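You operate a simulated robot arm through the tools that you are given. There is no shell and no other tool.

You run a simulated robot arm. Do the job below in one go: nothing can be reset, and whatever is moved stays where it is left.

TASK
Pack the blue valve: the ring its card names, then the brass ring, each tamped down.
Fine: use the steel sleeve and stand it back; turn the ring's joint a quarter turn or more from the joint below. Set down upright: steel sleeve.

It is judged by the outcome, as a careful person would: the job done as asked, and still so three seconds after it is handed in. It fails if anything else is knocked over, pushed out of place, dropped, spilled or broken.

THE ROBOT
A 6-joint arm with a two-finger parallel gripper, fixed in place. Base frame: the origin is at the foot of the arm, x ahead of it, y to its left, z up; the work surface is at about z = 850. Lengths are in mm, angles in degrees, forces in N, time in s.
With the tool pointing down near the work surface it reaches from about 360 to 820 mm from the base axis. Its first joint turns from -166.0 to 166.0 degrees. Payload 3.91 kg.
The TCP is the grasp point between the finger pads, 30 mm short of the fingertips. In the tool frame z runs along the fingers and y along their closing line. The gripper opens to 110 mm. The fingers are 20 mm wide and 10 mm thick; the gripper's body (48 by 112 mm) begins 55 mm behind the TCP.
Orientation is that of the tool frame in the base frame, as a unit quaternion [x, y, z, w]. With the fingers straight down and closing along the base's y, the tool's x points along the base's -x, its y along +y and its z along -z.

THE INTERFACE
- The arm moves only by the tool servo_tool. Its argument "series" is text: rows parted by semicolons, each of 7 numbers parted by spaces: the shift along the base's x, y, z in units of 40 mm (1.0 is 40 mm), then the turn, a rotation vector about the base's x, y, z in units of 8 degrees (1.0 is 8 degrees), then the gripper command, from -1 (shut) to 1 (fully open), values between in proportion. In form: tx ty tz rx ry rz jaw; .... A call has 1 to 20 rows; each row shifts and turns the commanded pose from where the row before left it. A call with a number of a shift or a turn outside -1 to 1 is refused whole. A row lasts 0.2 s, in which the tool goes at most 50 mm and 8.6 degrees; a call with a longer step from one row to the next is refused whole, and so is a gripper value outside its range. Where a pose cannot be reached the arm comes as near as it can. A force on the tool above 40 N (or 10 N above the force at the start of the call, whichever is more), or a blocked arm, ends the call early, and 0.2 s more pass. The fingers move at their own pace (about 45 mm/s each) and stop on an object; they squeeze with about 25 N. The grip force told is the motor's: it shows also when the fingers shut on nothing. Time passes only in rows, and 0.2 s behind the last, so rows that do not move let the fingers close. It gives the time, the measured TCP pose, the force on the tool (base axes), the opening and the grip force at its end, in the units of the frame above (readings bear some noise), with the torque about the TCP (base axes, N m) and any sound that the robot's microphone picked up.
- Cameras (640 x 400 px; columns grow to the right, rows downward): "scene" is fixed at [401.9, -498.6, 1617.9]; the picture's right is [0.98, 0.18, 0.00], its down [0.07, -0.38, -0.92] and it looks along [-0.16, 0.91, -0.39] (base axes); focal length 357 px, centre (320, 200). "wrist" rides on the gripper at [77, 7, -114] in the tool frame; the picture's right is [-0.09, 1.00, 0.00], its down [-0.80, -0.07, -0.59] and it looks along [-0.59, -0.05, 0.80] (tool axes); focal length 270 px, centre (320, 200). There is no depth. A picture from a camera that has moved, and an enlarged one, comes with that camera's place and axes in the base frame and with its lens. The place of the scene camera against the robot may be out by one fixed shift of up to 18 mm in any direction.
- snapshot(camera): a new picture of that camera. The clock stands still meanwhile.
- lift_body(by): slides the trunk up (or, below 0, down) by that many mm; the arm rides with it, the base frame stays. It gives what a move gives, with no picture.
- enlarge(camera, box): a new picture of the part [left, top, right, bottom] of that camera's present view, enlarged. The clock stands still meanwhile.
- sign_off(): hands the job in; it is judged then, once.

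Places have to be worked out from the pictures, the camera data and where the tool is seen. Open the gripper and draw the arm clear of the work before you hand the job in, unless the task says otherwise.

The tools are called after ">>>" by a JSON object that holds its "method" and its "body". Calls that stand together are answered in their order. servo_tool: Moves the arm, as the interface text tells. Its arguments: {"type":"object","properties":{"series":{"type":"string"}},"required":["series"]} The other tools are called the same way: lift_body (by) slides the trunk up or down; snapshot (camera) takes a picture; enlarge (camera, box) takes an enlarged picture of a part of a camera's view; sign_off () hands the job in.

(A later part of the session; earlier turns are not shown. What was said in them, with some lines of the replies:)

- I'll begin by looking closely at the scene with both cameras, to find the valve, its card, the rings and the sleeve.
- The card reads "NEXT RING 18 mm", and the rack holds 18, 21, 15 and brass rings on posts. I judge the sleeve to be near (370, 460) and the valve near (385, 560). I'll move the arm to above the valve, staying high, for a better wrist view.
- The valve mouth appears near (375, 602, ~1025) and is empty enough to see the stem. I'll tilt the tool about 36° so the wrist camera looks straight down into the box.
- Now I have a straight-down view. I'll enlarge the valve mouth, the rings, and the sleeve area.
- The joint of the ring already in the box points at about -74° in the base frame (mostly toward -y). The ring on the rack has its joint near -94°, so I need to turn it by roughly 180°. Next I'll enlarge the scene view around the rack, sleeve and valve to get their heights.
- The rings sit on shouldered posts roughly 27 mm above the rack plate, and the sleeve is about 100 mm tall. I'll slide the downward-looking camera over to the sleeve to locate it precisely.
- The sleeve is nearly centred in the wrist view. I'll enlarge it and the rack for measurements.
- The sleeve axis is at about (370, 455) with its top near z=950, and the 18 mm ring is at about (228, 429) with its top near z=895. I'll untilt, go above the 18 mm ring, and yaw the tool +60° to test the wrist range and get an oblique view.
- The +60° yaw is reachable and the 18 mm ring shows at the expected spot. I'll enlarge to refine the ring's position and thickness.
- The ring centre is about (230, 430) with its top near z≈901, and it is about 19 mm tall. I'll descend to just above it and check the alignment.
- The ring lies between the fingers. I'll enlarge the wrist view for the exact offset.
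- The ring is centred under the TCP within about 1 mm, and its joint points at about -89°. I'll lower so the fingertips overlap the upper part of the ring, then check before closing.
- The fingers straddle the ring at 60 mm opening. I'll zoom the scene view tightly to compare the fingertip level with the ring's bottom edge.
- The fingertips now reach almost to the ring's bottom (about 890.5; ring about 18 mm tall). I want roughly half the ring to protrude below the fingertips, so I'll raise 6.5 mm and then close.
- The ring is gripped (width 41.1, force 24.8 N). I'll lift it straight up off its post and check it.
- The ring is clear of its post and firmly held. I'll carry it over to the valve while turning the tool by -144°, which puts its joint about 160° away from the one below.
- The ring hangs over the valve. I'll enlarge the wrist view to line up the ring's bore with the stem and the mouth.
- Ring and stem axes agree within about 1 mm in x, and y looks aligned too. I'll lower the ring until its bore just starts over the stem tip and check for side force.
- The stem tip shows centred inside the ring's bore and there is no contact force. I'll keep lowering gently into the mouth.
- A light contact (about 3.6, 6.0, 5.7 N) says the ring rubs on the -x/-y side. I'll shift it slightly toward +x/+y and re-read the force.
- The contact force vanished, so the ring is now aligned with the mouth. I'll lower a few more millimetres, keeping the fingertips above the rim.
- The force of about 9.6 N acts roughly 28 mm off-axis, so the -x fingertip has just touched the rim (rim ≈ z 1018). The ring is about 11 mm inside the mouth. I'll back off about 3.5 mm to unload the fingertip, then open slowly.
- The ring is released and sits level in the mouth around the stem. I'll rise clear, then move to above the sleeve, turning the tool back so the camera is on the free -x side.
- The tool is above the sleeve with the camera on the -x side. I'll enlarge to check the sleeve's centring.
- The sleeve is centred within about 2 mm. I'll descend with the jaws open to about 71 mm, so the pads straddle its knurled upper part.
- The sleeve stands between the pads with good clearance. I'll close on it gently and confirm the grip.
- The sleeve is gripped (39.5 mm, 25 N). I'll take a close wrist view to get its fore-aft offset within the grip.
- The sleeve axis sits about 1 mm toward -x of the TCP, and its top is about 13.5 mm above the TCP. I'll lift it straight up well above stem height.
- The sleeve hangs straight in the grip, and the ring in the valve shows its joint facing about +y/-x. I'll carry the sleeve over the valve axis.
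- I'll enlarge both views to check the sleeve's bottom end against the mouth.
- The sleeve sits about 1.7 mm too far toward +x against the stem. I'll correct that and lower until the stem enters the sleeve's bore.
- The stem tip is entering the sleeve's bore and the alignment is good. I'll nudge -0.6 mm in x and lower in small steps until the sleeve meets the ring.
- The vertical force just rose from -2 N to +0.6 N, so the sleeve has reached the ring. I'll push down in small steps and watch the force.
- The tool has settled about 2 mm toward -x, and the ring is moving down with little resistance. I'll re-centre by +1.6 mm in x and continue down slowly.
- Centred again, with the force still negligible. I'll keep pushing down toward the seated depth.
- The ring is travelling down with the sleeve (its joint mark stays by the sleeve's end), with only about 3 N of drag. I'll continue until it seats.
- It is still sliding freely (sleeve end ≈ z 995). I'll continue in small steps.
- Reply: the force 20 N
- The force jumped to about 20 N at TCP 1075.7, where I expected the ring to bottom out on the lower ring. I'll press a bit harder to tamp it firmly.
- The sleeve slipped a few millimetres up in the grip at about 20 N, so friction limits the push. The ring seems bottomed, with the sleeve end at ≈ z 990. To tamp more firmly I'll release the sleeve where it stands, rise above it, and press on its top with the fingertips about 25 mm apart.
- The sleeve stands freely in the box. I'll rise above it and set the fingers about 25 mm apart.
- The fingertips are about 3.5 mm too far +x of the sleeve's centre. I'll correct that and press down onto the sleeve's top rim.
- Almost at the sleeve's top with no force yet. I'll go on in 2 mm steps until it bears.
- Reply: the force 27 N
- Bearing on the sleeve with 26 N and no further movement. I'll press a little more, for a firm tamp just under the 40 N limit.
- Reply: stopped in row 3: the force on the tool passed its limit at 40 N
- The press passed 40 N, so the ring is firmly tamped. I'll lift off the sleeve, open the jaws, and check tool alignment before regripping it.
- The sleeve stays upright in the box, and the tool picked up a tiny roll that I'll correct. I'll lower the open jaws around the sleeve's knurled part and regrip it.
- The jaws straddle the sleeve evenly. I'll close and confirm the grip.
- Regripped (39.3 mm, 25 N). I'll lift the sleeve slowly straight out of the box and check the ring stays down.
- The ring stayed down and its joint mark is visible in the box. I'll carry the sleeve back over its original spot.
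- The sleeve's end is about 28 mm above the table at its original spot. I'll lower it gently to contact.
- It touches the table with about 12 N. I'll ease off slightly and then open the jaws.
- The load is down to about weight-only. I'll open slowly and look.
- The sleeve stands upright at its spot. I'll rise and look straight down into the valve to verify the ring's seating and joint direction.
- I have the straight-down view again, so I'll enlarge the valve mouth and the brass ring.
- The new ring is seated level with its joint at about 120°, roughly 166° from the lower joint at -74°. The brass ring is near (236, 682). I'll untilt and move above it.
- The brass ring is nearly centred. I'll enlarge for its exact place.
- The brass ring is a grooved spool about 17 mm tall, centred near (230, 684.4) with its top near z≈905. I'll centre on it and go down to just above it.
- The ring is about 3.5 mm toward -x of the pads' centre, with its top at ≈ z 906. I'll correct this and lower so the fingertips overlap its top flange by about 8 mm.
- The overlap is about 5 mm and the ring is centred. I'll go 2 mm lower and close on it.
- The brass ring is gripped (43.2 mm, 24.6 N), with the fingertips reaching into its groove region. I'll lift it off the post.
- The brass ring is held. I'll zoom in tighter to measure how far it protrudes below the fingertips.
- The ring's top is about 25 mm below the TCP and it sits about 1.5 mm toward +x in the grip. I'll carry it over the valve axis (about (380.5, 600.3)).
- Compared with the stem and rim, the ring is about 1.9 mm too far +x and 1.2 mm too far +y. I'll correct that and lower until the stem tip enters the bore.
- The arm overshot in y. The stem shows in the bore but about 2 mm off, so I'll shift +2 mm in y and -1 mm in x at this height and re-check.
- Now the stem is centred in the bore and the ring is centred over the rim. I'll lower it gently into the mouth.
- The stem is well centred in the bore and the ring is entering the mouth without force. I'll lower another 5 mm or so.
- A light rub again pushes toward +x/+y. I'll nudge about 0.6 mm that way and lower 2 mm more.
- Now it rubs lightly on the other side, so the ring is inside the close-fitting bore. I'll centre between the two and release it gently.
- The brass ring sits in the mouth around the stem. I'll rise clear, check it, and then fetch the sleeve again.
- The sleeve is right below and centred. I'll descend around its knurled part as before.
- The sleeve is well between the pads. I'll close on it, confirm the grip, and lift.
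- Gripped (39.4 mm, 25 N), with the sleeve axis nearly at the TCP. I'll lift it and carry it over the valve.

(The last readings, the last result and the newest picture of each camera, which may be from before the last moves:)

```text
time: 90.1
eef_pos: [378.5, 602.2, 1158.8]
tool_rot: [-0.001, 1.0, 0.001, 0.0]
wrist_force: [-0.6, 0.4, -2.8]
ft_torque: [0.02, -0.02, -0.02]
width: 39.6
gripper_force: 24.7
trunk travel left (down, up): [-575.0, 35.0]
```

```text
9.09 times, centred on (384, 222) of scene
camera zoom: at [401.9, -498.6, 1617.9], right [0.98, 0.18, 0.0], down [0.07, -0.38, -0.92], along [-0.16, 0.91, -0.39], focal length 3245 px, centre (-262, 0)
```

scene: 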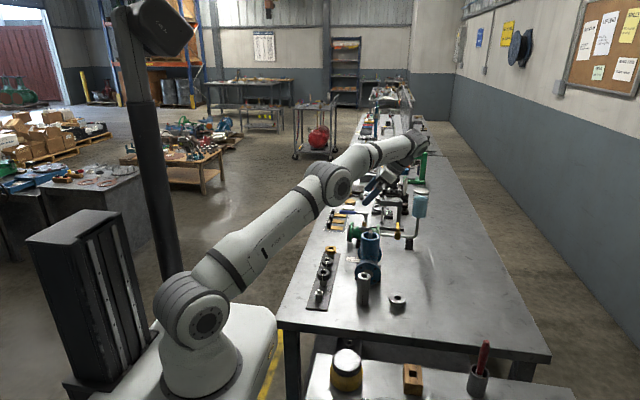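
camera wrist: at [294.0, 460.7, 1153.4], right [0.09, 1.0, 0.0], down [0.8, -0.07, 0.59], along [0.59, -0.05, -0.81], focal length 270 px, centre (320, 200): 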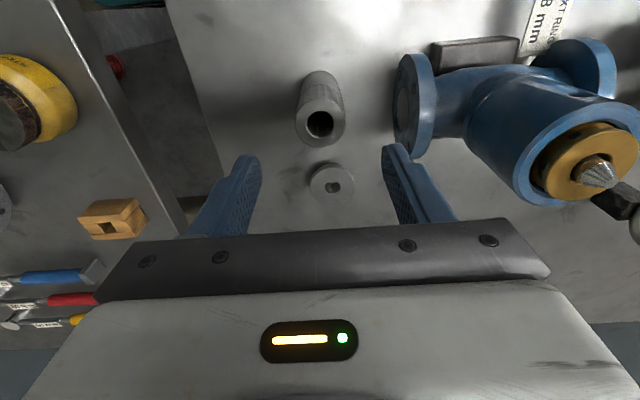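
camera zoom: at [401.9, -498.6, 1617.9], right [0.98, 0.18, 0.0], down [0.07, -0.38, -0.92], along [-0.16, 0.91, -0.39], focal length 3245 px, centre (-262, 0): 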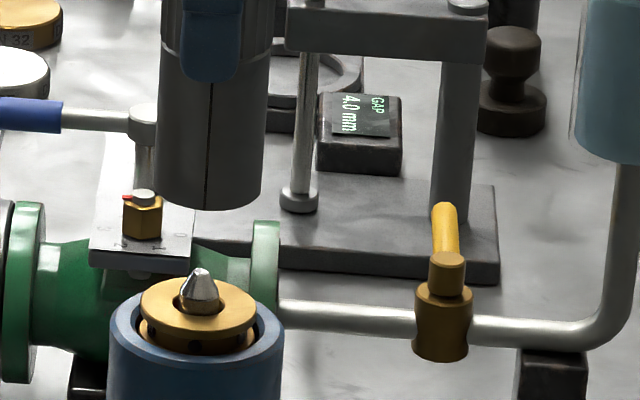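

The sleeve is about 1.2 mm too far in +x and +y. I'll correct that and lower to just above the stem tip, then re-check.

>>> {"method": "servo_tool", "body": {"series": "-0.03 -0.03 -0.2 0 0 0 -1; 0 0 -0.3 0 0 0 -1; 0 0 -0.3 0 0 0 -1; 0 0 0 0 0 0 -1; 0 0 0 0 0 0 -1; 0 0 0 0 0 0 -1"}}

>>> {"method": "enlarge", "body": {"camera": "wrist", "box": [270, 50, 370, 150]}}

>>> {"method": "enlarge", "body": {"camera": "scene", "box": [365, 205, 405, 245]}}

```text
time: 91.5
eef_pos: [377.6, 601.7, 1127.6]
tool_rot: [-0.001, 1.0, 0.001, 0.0]
wrist_force: [-1.0, 0.5, -2.7]
ft_torque: [-0.02, -0.04, -0.01]
width: 39.4
gripper_force: 25.0
trunk travel left (down, up): [-575.0, 35.0]
```

```text
4.00 times, centred on (320, 100) of wrist
camera zoom: at [301.6, 607.4, 1243.2], right [0.09, 1.0, 0.0], down [0.8, -0.07, 0.59], along [0.59, -0.05, -0.81], focal length 1081 px, centre (320, 600)
```

zoom: 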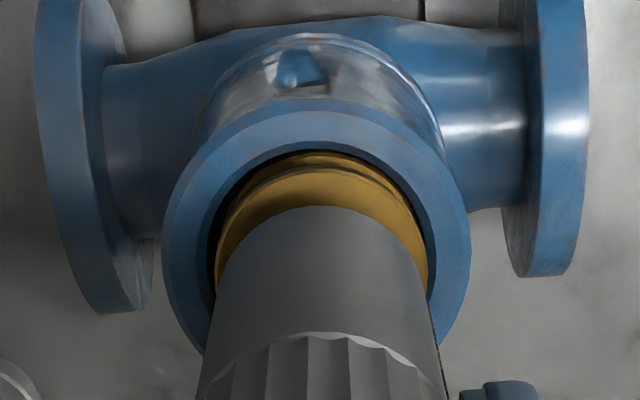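

```text
10.00 times, centred on (385, 225) of scene
camera zoom: at [401.9, -498.6, 1617.9], right [0.98, 0.18, 0.0], down [0.07, -0.38, -0.92], along [-0.16, 0.91, -0.39], focal length 3569 px, centre (-330, -50)
```

zoom: 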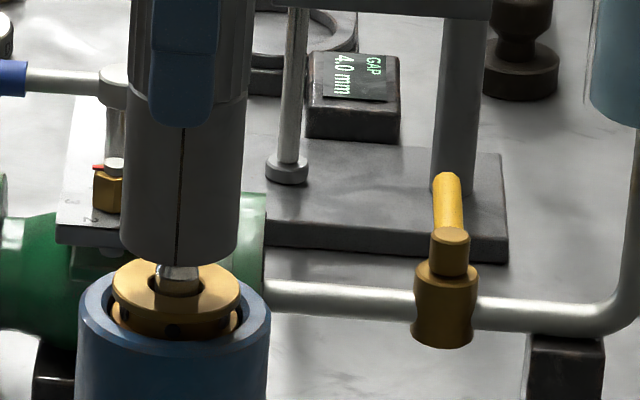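

Sleeve, ring and stem are aligned. I'll lower to contact and start pushing the brass ring down gently.

>>> {"method": "servo_tool", "body": {"series": "-0.01 0 -0.15 0 0 0 -1; 0 0 -0.15 0 0 0 -1; 0 0 -0.05 0 0 0 -1; 0 0 -0.05 0 0 0 -1; 0 0 0 0 0 0 -1"}}

>>> {"method": "enlarge", "body": {"camera": "scene", "box": [365, 205, 405, 245]}}

>>> {"method": "enlarge", "body": {"camera": "wrist", "box": [270, 60, 370, 140]}}

```text
time: 92.7
eef_pos: [376.9, 600.9, 1112.2]
tool_rot: [-0.001, 1.0, 0.001, -0.001]
wrist_force: [-0.5, -0.6, -1.4]
ft_torque: [-0.1, -0.04, -0.02]
width: 39.9
gripper_force: 24.6
trunk travel left (down, up): [-575.0, 35.0]
```

```text
10.00 times, centred on (385, 225) of scene
camera zoom: at [401.9, -498.6, 1617.9], right [0.98, 0.18, 0.0], down [0.07, -0.38, -0.92], along [-0.16, 0.91, -0.39], focal length 3569 px, centre (-330, -50)
```

zoom: 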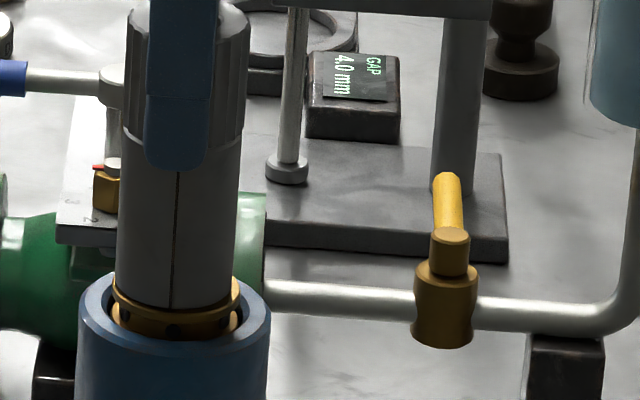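

```text
5.00 times, centred on (320, 100) of wrist
camera zoom: at [300.6, 608.0, 1226.8], right [0.09, 1.0, 0.0], down [0.8, -0.07, 0.59], along [0.59, -0.05, -0.81], focal length 1351 px, centre (320, 700)
```

zoom: 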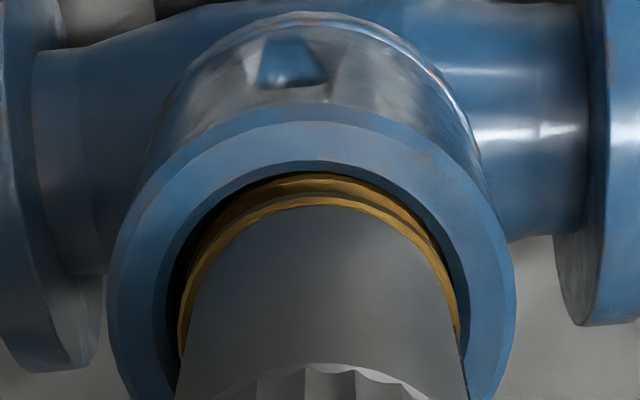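

The sleeve has met the brass ring. I'll shift 0.8 mm toward -y to stay centred, then push down step by step.

>>> {"method": "servo_tool", "body": {"series": "0.01 -0.02 -0.05 0 0 0 -1; 0 0 -0.05 0 0 0 -1; 0 0 -0.05 0 0 0 -1; 0 0 0 0 0 0 -1"}}

>>> {"method": "enlarge", "body": {"camera": "scene", "box": [365, 205, 405, 245]}}

>>> {"method": "enlarge", "body": {"camera": "wrist", "box": [270, 60, 370, 140]}}

```text
time: 93.7
eef_pos: [377.5, 599.6, 1104.7]
tool_rot: [-0.002, 1.0, 0.001, -0.001]
wrist_force: [1.0, 0.5, -1.3]
ft_torque: [0.05, -0.06, 0.01]
width: 39.5
gripper_force: 25.0
trunk travel left (down, up): [-575.0, 35.0]
```

```text
10.00 times, centred on (385, 225) of scene
camera zoom: at [401.9, -498.6, 1617.9], right [0.98, 0.18, 0.0], down [0.07, -0.38, -0.92], along [-0.16, 0.91, -0.39], focal length 3569 px, centre (-330, -50)
```

zoom: 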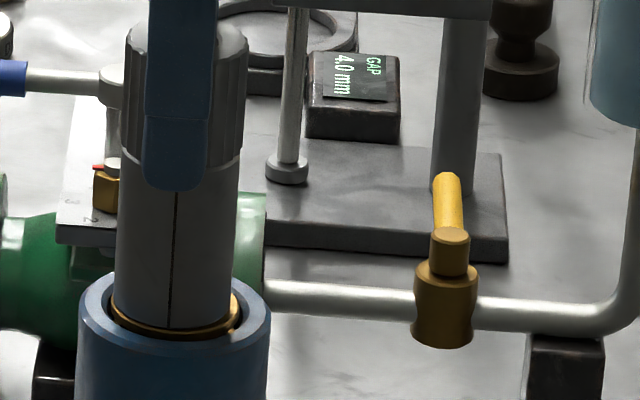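

```text
5.00 times, centred on (320, 100) of wrist
camera zoom: at [300.6, 606.7, 1220.1], right [0.09, 1.0, 0.0], down [0.8, -0.07, 0.59], along [0.59, -0.05, -0.81], focal length 1351 px, centre (320, 700)
```

zoom: 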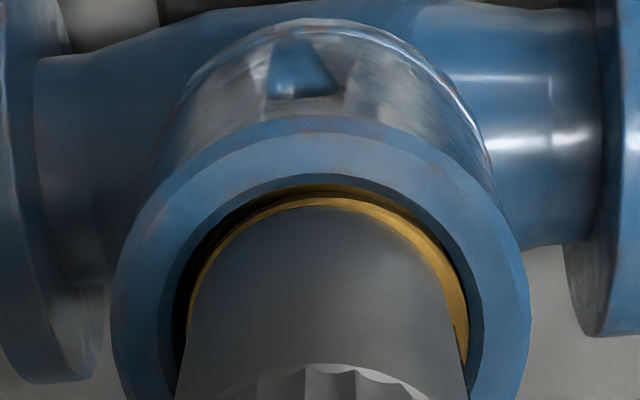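

The brass ring is sliding down with only about 1.4 N. I'll continue.

>>> {"method": "servo_tool", "body": {"series": "0 0 -0.05 0 0 0 -1; 0 0 -0.05 0 0 0 -1; 0 0 -0.05 0 0 0 -1; 0 0 0 0 0 0 -1"}}

>>> {"method": "enlarge", "body": {"camera": "wrist", "box": [270, 60, 370, 140]}}

```text
time: 94.7
eef_pos: [377.4, 601.4, 1099.0]
tool_rot: [-0.001, 1.0, 0.001, 0.0]
wrist_force: [0.0, 0.0, -0.2]
ft_torque: [0.1, -0.02, 0.02]
width: 40.0
gripper_force: 24.9
trunk travel left (down, up): [-575.0, 35.0]
```

```text
5.00 times, centred on (320, 100) of wrist
camera zoom: at [300.7, 606.6, 1214.2], right [0.09, 1.0, 0.0], down [0.8, -0.07, 0.59], along [0.59, -0.05, -0.8], focal length 1351 px, centre (320, 700)
```

zoom: 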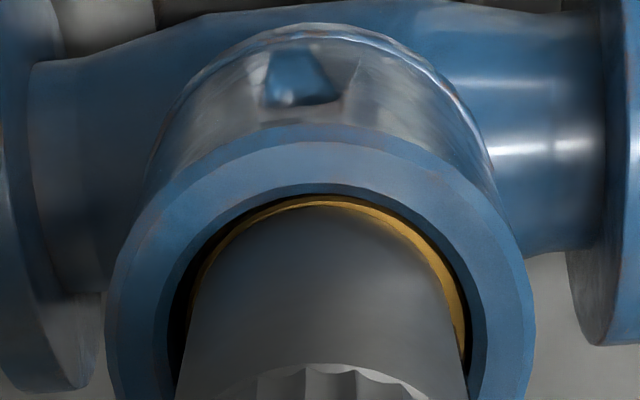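

Still sliding down smoothly (TCP ≈ 1099). I'll continue in small steps to the seat.

>>> {"method": "servo_tool", "body": {"series": "0 0 -0.05 0 0 0 -1; 0 0 -0.05 0 0 0 -1; 0 0 -0.05 0 0 0 -1; 0 0 0 0 0 0 -1"}}

>>> {"method": "enlarge", "body": {"camera": "wrist", "box": [260, 60, 380, 240]}}

```text
time: 95.7
eef_pos: [379.0, 600.5, 1094.5]
tool_rot: [-0.001, 1.0, 0.001, -0.001]
wrist_force: [-1.2, -0.8, 1.2]
ft_torque: [-0.17, 0.12, 0.02]
width: 39.4
gripper_force: 24.8
trunk travel left (down, up): [-575.0, 35.0]
```

```text
2.22 times, centred on (320, 150) of wrist
camera zoom: at [301.7, 606.4, 1208.9], right [0.09, 1.0, 0.0], down [0.8, -0.07, 0.59], along [0.59, -0.05, -0.8], focal length 601 px, centre (320, 311)
```

zoom: 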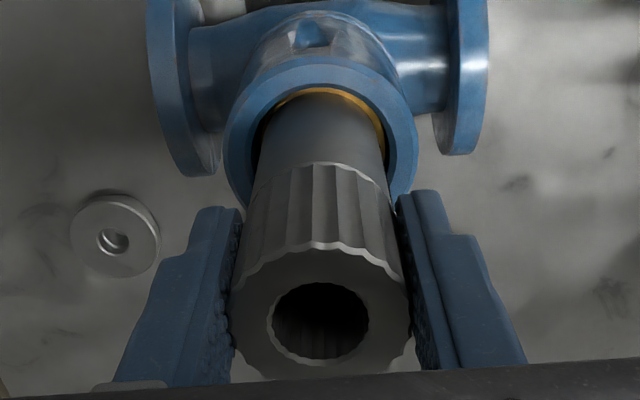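

The force is up slightly (about 4 N) and the ring is still moving. I'll continue in small steps until it bottoms.

>>> {"method": "servo_tool", "body": {"series": "0 0 -0.05 0 0 0 -1; 0 0 -0.05 0 0 0 -1; 0 0 0 0 0 0 -1"}}

```text
time: 96.5
eef_pos: [378.7, 599.2, 1092.4]
tool_rot: [-0.002, 1.0, 0.003, 0.001]
wrist_force: [-0.7, -0.3, 17.8]
ft_torque: [-0.19, -0.05, 0.02]
width: 39.9
gripper_force: 25.6
trunk travel left (down, up): [-575.0, 35.0]
```

The force jumped to about 20 N at TCP ≈ 1092 (sleeve end ≈ z 1007), exactly where the brass ring should seat. I'll release the sleeve in place and press on its top as before.

>>> {"method": "servo_tool", "body": {"series": "0 0 0.04 0 0 0 -1; 0 0 0 0 0 0 -0.2; 0 0 0 0 0 0 0; 0 0 0 0 0 0 0.1; 0 0 0 0 0 0 0.1; 0 0 0.3 0 0 0 0.1; 0 0 0.6 0 0 0 0.1; 0 0 0.6 0 0 0 0.1; 0 0 0 0 0 0 -0.3; 0 0 0 0 0 0 -0.55; 0 0 0 0 0 0 -0.55; 0 0 0 0 0 0 -0.55"}}

>>> {"method": "enlarge", "body": {"camera": "wrist", "box": [240, 60, 400, 220]}}

>>> {"method": "enlarge", "body": {"camera": "scene", "box": [355, 190, 415, 250]}}

```text
time: 99.1
eef_pos: [377.1, 600.9, 1150.6]
tool_rot: [-0.001, 1.0, 0.001, -0.001]
wrist_force: [-0.3, 0.0, -1.1]
ft_torque: [0.03, 0.01, 0.01]
width: 24.7
gripper_force: 0.0
trunk travel left (down, up): [-575.0, 35.0]
```

```text
2.50 times, centred on (320, 140) of wrist
camera zoom: at [302.0, 608.9, 1266.4], right [0.09, 1.0, 0.0], down [0.8, -0.07, 0.59], along [0.59, -0.05, -0.8], focal length 676 px, centre (320, 350)
```

zoom: 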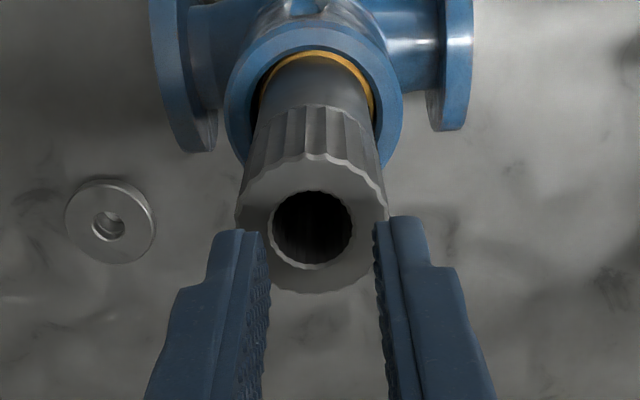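

```text
6.67 times, centred on (385, 220) of scene
camera zoom: at [401.9, -498.6, 1617.9], right [0.98, 0.18, 0.0], down [0.07, -0.38, -0.92], along [-0.16, 0.91, -0.39], focal length 2380 px, centre (-113, 67)
```

zoom: 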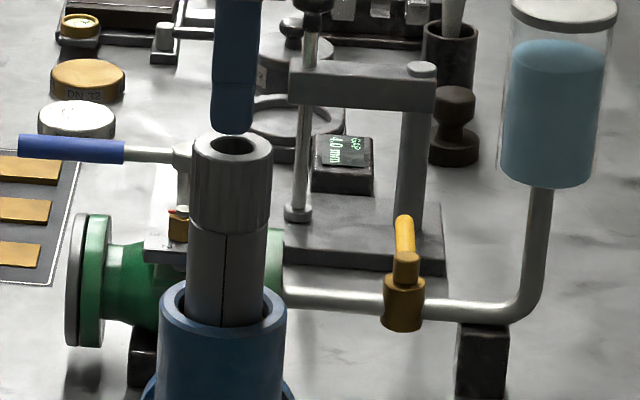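

The sleeve stands free, and its top is about 2 mm toward -y of the fingers. I'll correct that and come down onto it.

>>> {"method": "servo_tool", "body": {"series": "0 -0.05 -0.1 0 0 0 -0.55; 0 0 -0.1 0 0 0 -0.55; 0 0 -0.075 0 0 0 -0.55; 0 0 -0.05 0 0 0 -0.55; 0 0 0 0 0 0 -0.55; 0 0 0 0 0 0 -0.55"}}

>>> {"method": "enlarge", "body": {"camera": "wrist", "box": [240, 60, 400, 220]}}

```text
time: 100.5
eef_pos: [379.0, 598.8, 1137.7]
tool_rot: [-0.002, 1.0, 0.001, -0.001]
wrist_force: [0.5, -1.1, -0.9]
ft_torque: [0.03, -0.03, 0.01]
width: 24.9
gripper_force: 0.0
trunk travel left (down, up): [-575.0, 35.0]
```

```text
2.50 times, centred on (320, 140) of wrist
camera zoom: at [301.9, 605.5, 1253.0], right [0.09, 1.0, 0.0], down [0.8, -0.07, 0.59], along [0.59, -0.05, -0.81], focal length 676 px, centre (320, 350)
```

zoom: 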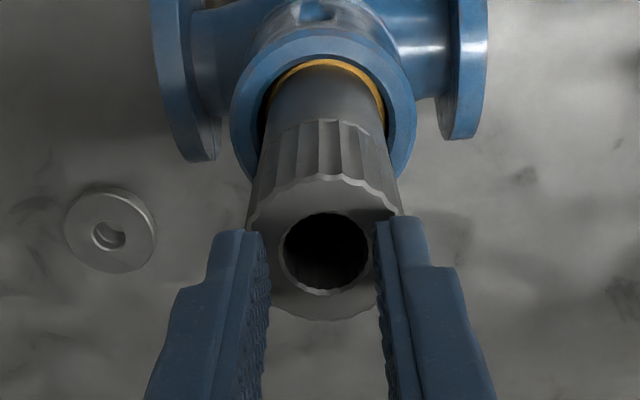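

Centred within 1 mm. I'll press down in 2 mm steps.

>>> {"method": "servo_tool", "body": {"series": "0 0.01 -0.05 0 0 0 -0.55; 0 0 -0.04 0 0 0 -0.55; 0 0 0 0 0 0 -0.55"}}

```text
time: 101.3
eef_pos: [377.5, 597.9, 1137.5]
tool_rot: [0.0, 1.0, 0.003, 0.001]
wrist_force: [1.4, 0.7, 15.6]
ft_torque: [-0.05, -0.07, 0.01]
width: 24.7
gripper_force: 0.3
trunk travel left (down, up): [-575.0, 35.0]
```

It bears at TCP ≈ 1137.5 with 15.6 N, so the sleeve top is at ≈1107. I'll press further up to a firm tamp.

>>> {"method": "servo_tool", "body": {"series": "0 0 -0.04 0 0 0 -0.55; 0 0 -0.03 0 0 0 -0.55; 0 0 -0.03 0 0 0 -0.55; 0 0 0 0 0 0 -0.55"}}

>>> {"method": "enlarge", "body": {"camera": "scene", "box": [355, 190, 415, 250]}}

```text
time: 102.1
eef_pos: [378.9, 600.8, 1136.9]
tool_rot: [-0.001, 1.0, 0.006, 0.002]
wrist_force: [-0.7, -1.5, 14.4]
ft_torque: [-0.3, 0.05, 0.01]
width: 25.6
gripper_force: 0.9
trunk travel left (down, up): [-575.0, 35.0]
stopped in row 3: the force on the tool passed its limit at 42 N (the readings are from after the stop); the commanded pose is now the measured one
```

```text
6.67 times, centred on (385, 220) of scene
camera zoom: at [401.9, -498.6, 1617.9], right [0.98, 0.18, 0.0], down [0.07, -0.38, -0.92], along [-0.16, 0.91, -0.39], focal length 2380 px, centre (-113, 67)
```

zoom: 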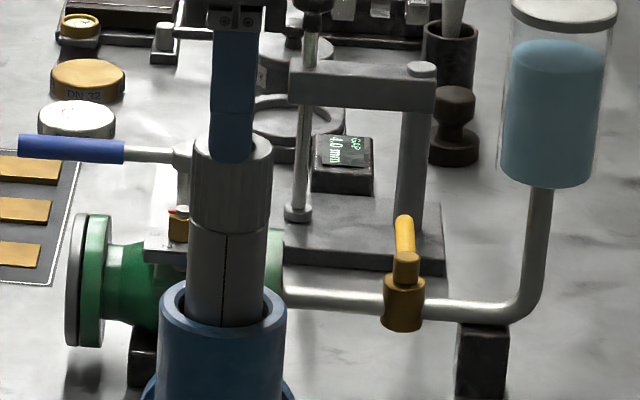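

The brass ring has taken over 40 N through the sleeve, so it is firmly tamped. I'll lift off, open the jaws, and check the tool's tilt.

>>> {"method": "servo_tool", "body": {"series": "0 0 0.3 0 0 0 -0.55; 0 0 0.2 0 0 0 -0.2; 0 0 0 0 0 0 0.2; 0 0 0 0 0 0 0.2; 0 0 0 0 0 0 0.2; 0 0 0 0 0 0 0.2"}}

>>> {"method": "enlarge", "body": {"camera": "wrist", "box": [240, 60, 400, 220]}}

```text
time: 103.5
eef_pos: [378.4, 600.4, 1155.4]
tool_rot: [-0.001, 1.0, 0.004, 0.001]
wrist_force: [-0.1, 0.0, 0.2]
ft_torque: [0.0, 0.01, 0.02]
width: 66.1
gripper_force: 0.0
trunk travel left (down, up): [-575.0, 35.0]
```

```text
2.50 times, centred on (320, 140) of wrist
camera zoom: at [301.7, 605.9, 1269.8], right [0.09, 1.0, 0.01], down [0.8, -0.07, 0.6], along [0.59, -0.04, -0.8], focal length 676 px, centre (320, 350)
```

zoom: 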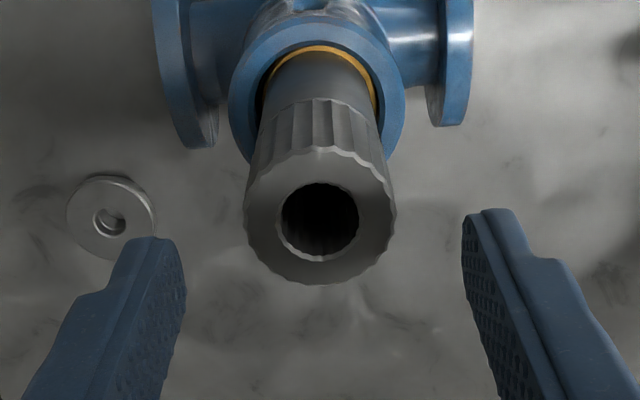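

A small roll of about 0.45° remains, which I'll correct on the way down. I'll lower around the sleeve to regrip it.

>>> {"method": "servo_tool", "body": {"series": "0 0 -0.4 -0.055 0.015 0 0.2; 0 0 -0.4 0 0 0 0.2; 0 0 -0.4 0 0 0 0.2; 0 0 -0.37 0 0 0 0.2; 0 0 0 0 0 0 0.2; 0 0 0 0 0 0 0.2"}}

>>> {"method": "enlarge", "body": {"camera": "wrist", "box": [240, 80, 400, 240]}}

```text
time: 104.9
eef_pos: [378.9, 600.9, 1092.0]
tool_rot: [-0.001, 1.0, 0.0, -0.001]
wrist_force: [0.5, 0.4, -0.6]
ft_torque: [0.0, -0.01, 0.01]
width: 65.9
gripper_force: 0.0
trunk travel left (down, up): [-575.0, 35.0]
```

```text
2.50 times, centred on (320, 160) of wrist
camera zoom: at [301.7, 607.1, 1207.0], right [0.09, 1.0, 0.0], down [0.8, -0.07, 0.59], along [0.59, -0.05, -0.8], focal length 676 px, centre (320, 300)
```

zoom: 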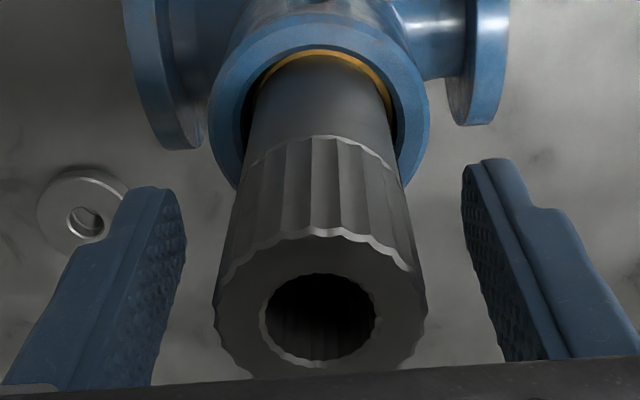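

The jaws are around the sleeve. I'll close on it and lift it slowly out of the box.

>>> {"method": "servo_tool", "body": {"series": "0 0 0 0 0 0 0; 0 0 0 0 0 0 -0.2; 0 0 0 0 0 0 -1; 0 0 0 0 0 0 -1; 0 0 0 0 0 0 -1; 0 0 0.1 0 0 0 -1; 0 0 0.15 0 0 0 -1; 0 0 0.25 0 0 0 -1; 0 0 0.4 0 0 0 -1; 0 0 0.5 0 0 0 -1; 0 0 0 0 0 0 -1; 0 0 0 0 0 0 -1"}}

>>> {"method": "enlarge", "body": {"camera": "wrist", "box": [260, 40, 380, 240]}}

>>> {"method": "enlarge", "body": {"camera": "scene", "box": [360, 200, 410, 250]}}

```text
time: 107.5
eef_pos: [380.6, 600.9, 1145.5]
tool_rot: [-0.001, 1.0, 0.001, 0.0]
wrist_force: [-0.6, -0.8, -1.7]
ft_torque: [0.02, 0.0, 0.01]
width: 39.7
gripper_force: 25.0
trunk travel left (down, up): [-575.0, 35.0]
```

```text
2.00 times, centred on (320, 140) of wrist
camera zoom: at [303.9, 607.3, 1261.8], right [0.09, 1.0, 0.0], down [0.8, -0.07, 0.59], along [0.59, -0.05, -0.8], focal length 541 px, centre (320, 320)
```

zoom: 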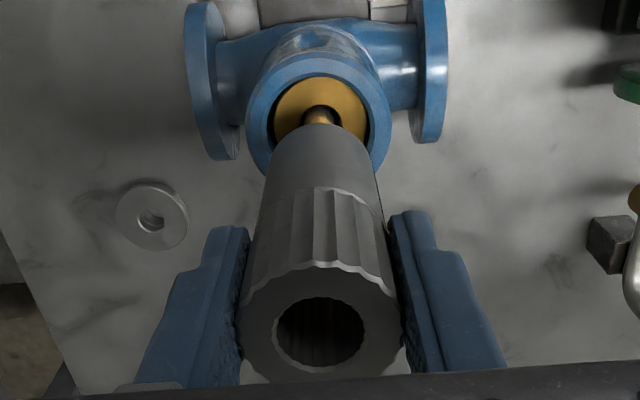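

```text
8.00 times, centred on (385, 225) of scene
camera zoom: at [401.9, -498.6, 1617.9], right [0.98, 0.18, 0.0], down [0.07, -0.38, -0.92], along [-0.16, 0.91, -0.39], focal length 2855 px, centre (-200, 0)
```

zoom: 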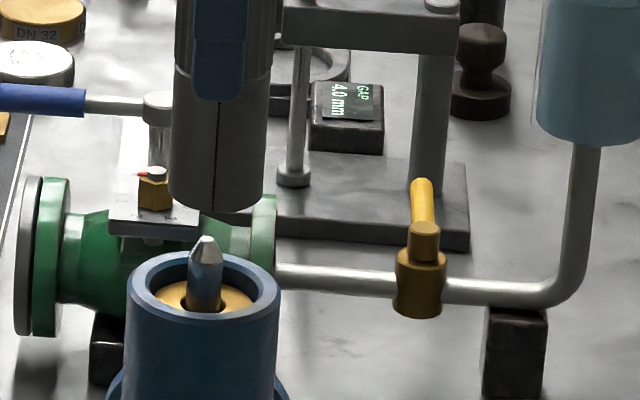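

The brass ring sits level about 11 mm below the rim. I'll carry the sleeve back to its original spot and lower it near the table.

>>> {"method": "servo_tool", "body": {"series": "-0.03 -0.4 0.05 0 0 0 -1; -0.05 -0.75 0 0 0 0 -1; -0.05 -0.75 0 0 0 0 -1; -0.05 -0.75 0 0 0 0 -1; -0.05 -0.6 0 0 0 0 -1; -0.027 -0.4 0 0 0 0 -1; 0 0 -0.3 0 0 0 -1; 0 0 -0.5 0 0 0 -1; 0 0 -0.8 0 0 0 -1; 0 0 -0.8 0 0 0 -1; 0 0 -0.8 0 0 0 -1; 0 0 -0.8 0 0 0 -1; 0 0 -0.4 0 0 0 -1; 0 0 -0.2 0 0 0 -1; 0 0 0 0 0 0 -1; 0 0 0 0 0 0 -1"}}

>>> {"method": "enlarge", "body": {"camera": "scene", "box": [330, 230, 410, 310]}}

>>> {"method": "enlarge", "body": {"camera": "wrist", "box": [260, 140, 380, 240]}}

```text
time: 110.9
eef_pos: [368.5, 453.2, 967.6]
tool_rot: [-0.001, 1.0, 0.0, 0.0]
wrist_force: [0.7, -0.1, -2.1]
ft_torque: [0.01, 0.01, 0.0]
width: 39.5
gripper_force: 25.0
trunk travel left (down, up): [-575.0, 35.0]
```

```text
5.00 times, centred on (370, 270) of scene
camera zoom: at [401.9, -498.6, 1617.9], right [0.98, 0.18, 0.0], down [0.07, -0.38, -0.92], along [-0.16, 0.91, -0.39], focal length 1785 px, centre (70, -150)
```

zoom: 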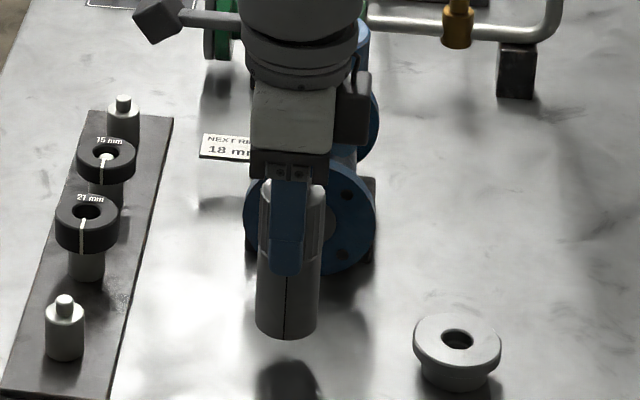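

```text
4.00 times, centred on (320, 190) of wrist
camera zoom: at [292.5, 459.7, 1081.3], right [0.09, 1.0, 0.0], down [0.8, -0.07, 0.59], along [0.59, -0.05, -0.8], focal length 1081 px, centre (320, 240)
```

zoom: 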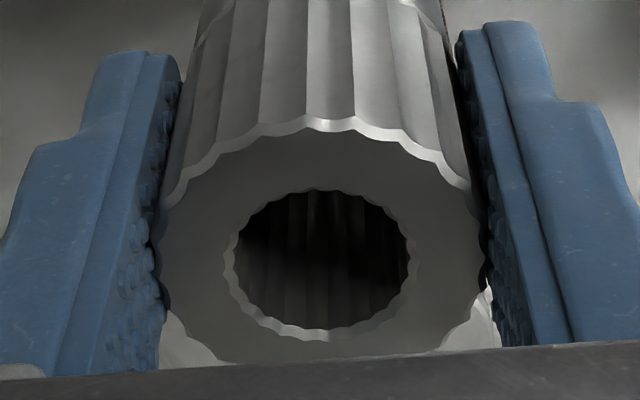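

The sleeve hangs straight about 31 mm above the table, about 1.5 mm off its original spot. I'll correct that and lower it gently to contact.

>>> {"method": "servo_tool", "body": {"series": "0.03 0.035 -0.3 0 0 0 -1; 0 0 -0.25 0 0 0 -1; 0 0 -0.1 0 0 0 -1; 0 0 -0.05 0 0 0 -1; 0 0 0 0 0 0 -1; 0 0 0 0 0 0 -1"}}

```text
time: 112.3
eef_pos: [369.6, 454.4, 936.0]
tool_rot: [-0.001, 1.0, 0.0, 0.001]
wrist_force: [0.1, -0.1, -2.4]
ft_torque: [-0.02, -0.06, 0.01]
width: 39.7
gripper_force: 25.2
trunk travel left (down, up): [-575.0, 35.0]
```

Still free (force -2.4 N is just the sleeve's weight). I'll go down 1–2 mm at a time until it touches.

>>> {"method": "servo_tool", "body": {"series": "0 0 -0.03 0 0 0 -1; 0 0 0 0 0 0 -1"}}

```text
time: 112.9
eef_pos: [368.7, 455.3, 938.4]
tool_rot: [-0.001, 1.0, 0.001, 0.0]
wrist_force: [-0.4, -0.8, 5.5]
ft_torque: [-0.16, 0.13, 0.02]
width: 39.6
gripper_force: 25.4
trunk travel left (down, up): [-575.0, 35.0]
```

It touches the table with a light load. I'll ease slightly and open slowly.

>>> {"method": "servo_tool", "body": {"series": "0 0 0.015 0 0 0 -1; 0 0 0 0 0 0 -0.2; 0 0 0 0 0 0 0; 0 0 0 0 0 0 0.2; 0 0 0 0 0 0 0.3; 0 0 0 0 0 0 0.3"}}

>>> {"method": "enlarge", "body": {"camera": "scene", "box": [330, 230, 410, 310]}}

>>> {"method": "enlarge", "body": {"camera": "wrist", "box": [240, 80, 400, 240]}}

```text
time: 114.3
eef_pos: [370.0, 456.6, 937.3]
tool_rot: [-0.001, 1.0, 0.0, 0.0]
wrist_force: [0.5, -0.2, -0.5]
ft_torque: [0.0, -0.02, -0.03]
width: 71.7
gripper_force: 0.0
trunk travel left (down, up): [-575.0, 35.0]
```

```text
5.00 times, centred on (370, 270) of scene
camera zoom: at [401.9, -498.6, 1617.9], right [0.98, 0.18, 0.0], down [0.07, -0.38, -0.92], along [-0.16, 0.91, -0.39], focal length 1785 px, centre (70, -150)
```

zoom: 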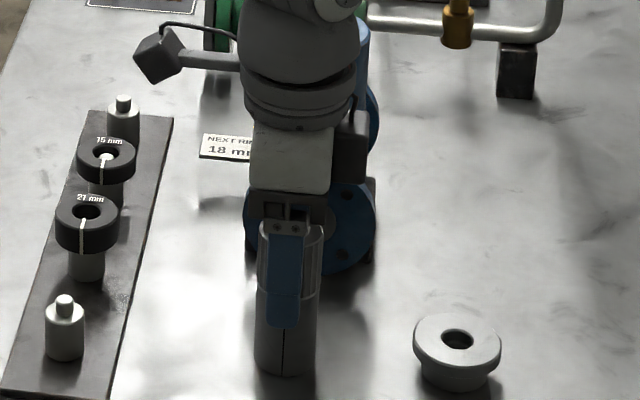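

```text
2.50 times, centred on (320, 160) of wrist
camera zoom: at [292.8, 461.8, 1052.1], right [0.09, 1.0, 0.0], down [0.8, -0.07, 0.59], along [0.59, -0.05, -0.8], focal length 676 px, centre (320, 300)
```

zoom: 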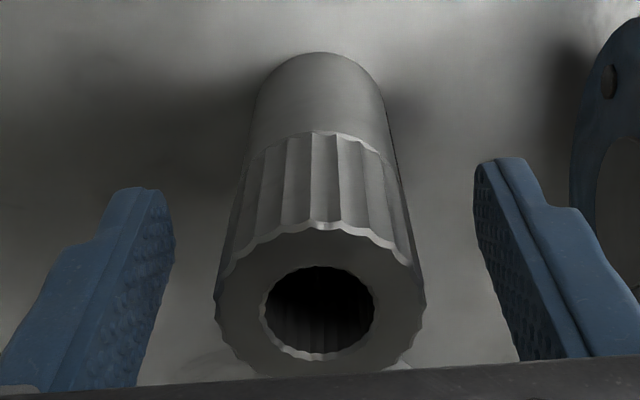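

The sleeve stands upright and free. I'll rise straight up clear of it and take a final straight-down look at the valve.

>>> {"method": "servo_tool", "body": {"series": "0 0 0.3 0 0 0 0.3; 0 0 0.7 0 0 0 0.3; 0 0 0.9 0 0 0 0.3; 0 0 0.9 0 0 0 0.5; 0 0 0.9 0 0 0 0.8; 0 0 0.9 0 0 0 1; 0 0 0.9 0 0 0 1; 0 0 0.5 0 0 0 1; 0 0.7 0 0 1 0 1; 0 0.75 0 0 1 0 1; 0 0.75 0 0 1 0 1; 0 0.75 0 0 1 0 1; 0 0.65 0 0 0.55 0 1; 0 0 0 0 0 0 1; 0 0 0 0 0 0 1; 0 0 0 0 0 0 1"}}

>>> {"method": "snapshot", "body": {"camera": "wrist"}}

>>> {"method": "enlarge", "body": {"camera": "wrist", "box": [298, 178, 362, 228]}}

>>> {"method": "enlarge", "body": {"camera": "scene", "box": [290, 200, 450, 320]}}

```text
time: 117.7
eef_pos: [371.6, 599.2, 1177.6]
tool_rot: [-0.001, 0.95, 0.001, -0.312]
wrist_force: [0.0, 0.0, 0.6]
ft_torque: [0.01, 0.01, -0.01]
width: 109.7
gripper_force: 0.2
trunk travel left (down, up): [-575.0, 35.0]
```

```text
taken
camera wrist: at [377.5, 606.7, 1316.8], right [0.07, 1.0, -0.05], down [1.0, -0.07, 0.0], along [0.0, -0.05, -1.0], focal length 270 px, centre (320, 200)
```

wrist: 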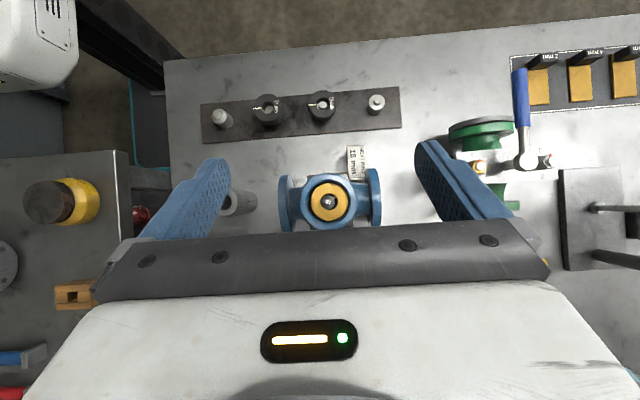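

```text
8.00 times, centred on (330, 203) of wrist
camera zoom: at [377.5, 606.7, 1316.8], right [0.07, 1.0, -0.05], down [1.0, -0.07, 0.0], along [0.0, -0.05, -1.0], focal length 2162 px, centre (240, 176)
```

zoom: 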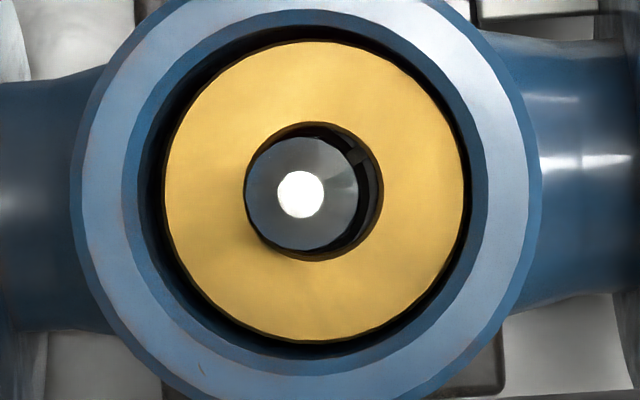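

```text
3.33 times, centred on (370, 260) of scene
camera zoom: at [401.9, -498.6, 1617.9], right [0.98, 0.18, 0.0], down [0.07, -0.38, -0.92], along [-0.16, 0.91, -0.39], focal length 1190 px, centre (153, 0)
```

zoom: 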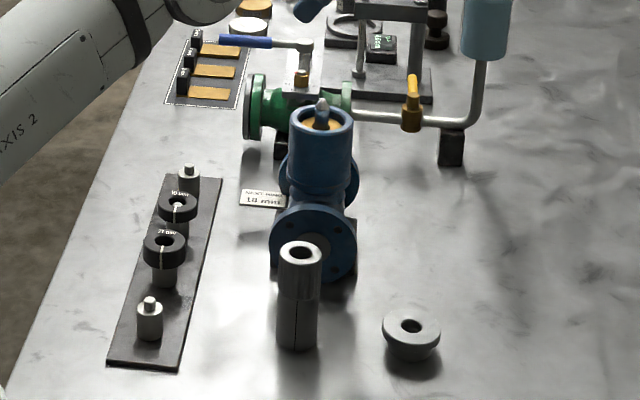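

The brass ring is level and seated (top ≈ z 1006). Through its bore the 18 mm ring's joint still shows at about 120°, and the sleeve and everything else stand where they should. I'll draw the open gripper up and away to its starting area.

>>> {"method": "servo_tool", "body": {"series": "0 0 0.7 0 0 0 1; 0 0 0.7 0 0 0 1; -0.6 -0.5 0.5 0 -1 0 1; -0.6 -0.6 0.5 0 -1 0 1; -0.6 -0.6 0.5 0 -1 0 1; -0.6 -0.6 0.5 0 -1 0 1; -0.6 -0.6 0.4 0 -0.55 0 1; -0.6 -0.6 0.4 0 0 0 1; -0.6 -0.6 0.4 0 0 0 1; -0.6 -0.6 0.3 0 0 0 1; -0.5 -0.3 0 0 0 0 1; 0 0 0 0 0 0 1; 0 0 0 0 0 0 1; 0 0 0 0 0 0 1"}}

>>> {"method": "snapshot", "body": {"camera": "scene"}}

>>> {"method": "enlarge", "body": {"camera": "scene", "box": [300, 200, 420, 310]}}

```text
time: 120.7
eef_pos: [155.2, 392.3, 1371.9]
tool_rot: [-0.001, 1.0, -0.001, -0.001]
wrist_force: [0.0, -0.1, 0.2]
ft_torque: [0.03, 0.02, 0.01]
width: 109.7
gripper_force: 0.0
out of reach, approached as far as the arm can: row 2
trunk travel left (down, up): [-575.0, 35.0]
```

```text
taken
```

scene: 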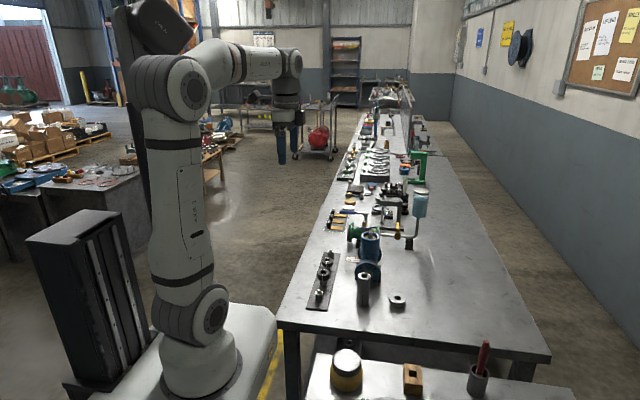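

```text
3.64 times, centred on (360, 255) of scene
camera zoom: at [401.9, -498.6, 1617.9], right [0.98, 0.18, 0.0], down [0.07, -0.38, -0.92], along [-0.16, 0.91, -0.39], focal length 1298 px, centre (174, 0)
```

zoom: 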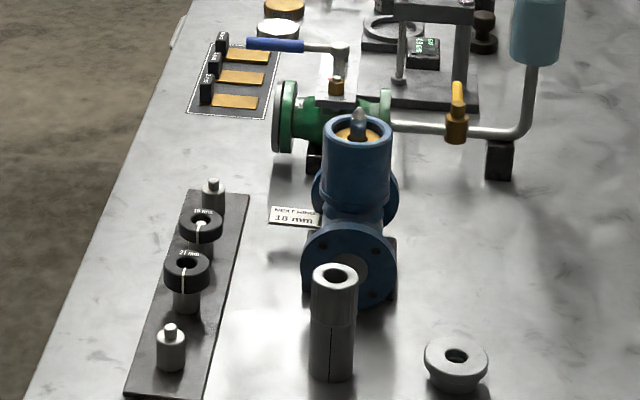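

The arm is clear with the gripper open. Both rings are tamped in the valve, the sleeve stands upright at its original spot, and the other items look undisturbed, so I'm handing the job in.

>>> {"method": "sign_off", "body": {}}

```text
The job is handed in.
```

The blue valve is packed. The 18 mm ring its card names went in first, then the brass ring, and both were tamped down with the steel sleeve. The job is handed in; no verdict has come back.

- **18 mm ring:** it sits level on the lower ring. Its joint is about 165° from the joint below, well over the quarter turn asked for.
- **Brass ring:** it sits level on top of the 18 mm ring, about 11 mm below the valve's rim.
- **Tamping:** the sleeve slipped in the grip at about 20 N on the first ring. For the final tamp on each ring I left the sleeve standing in the valve and pressed on its top, going just past 40 N each time.
- **Steel sleeve:** it stands upright at its original spot, to within a couple of millimetres.
- **Everything else:** in the last pictures nothing else looks moved or knocked over. The gripper is open and the arm is drawn back clear.
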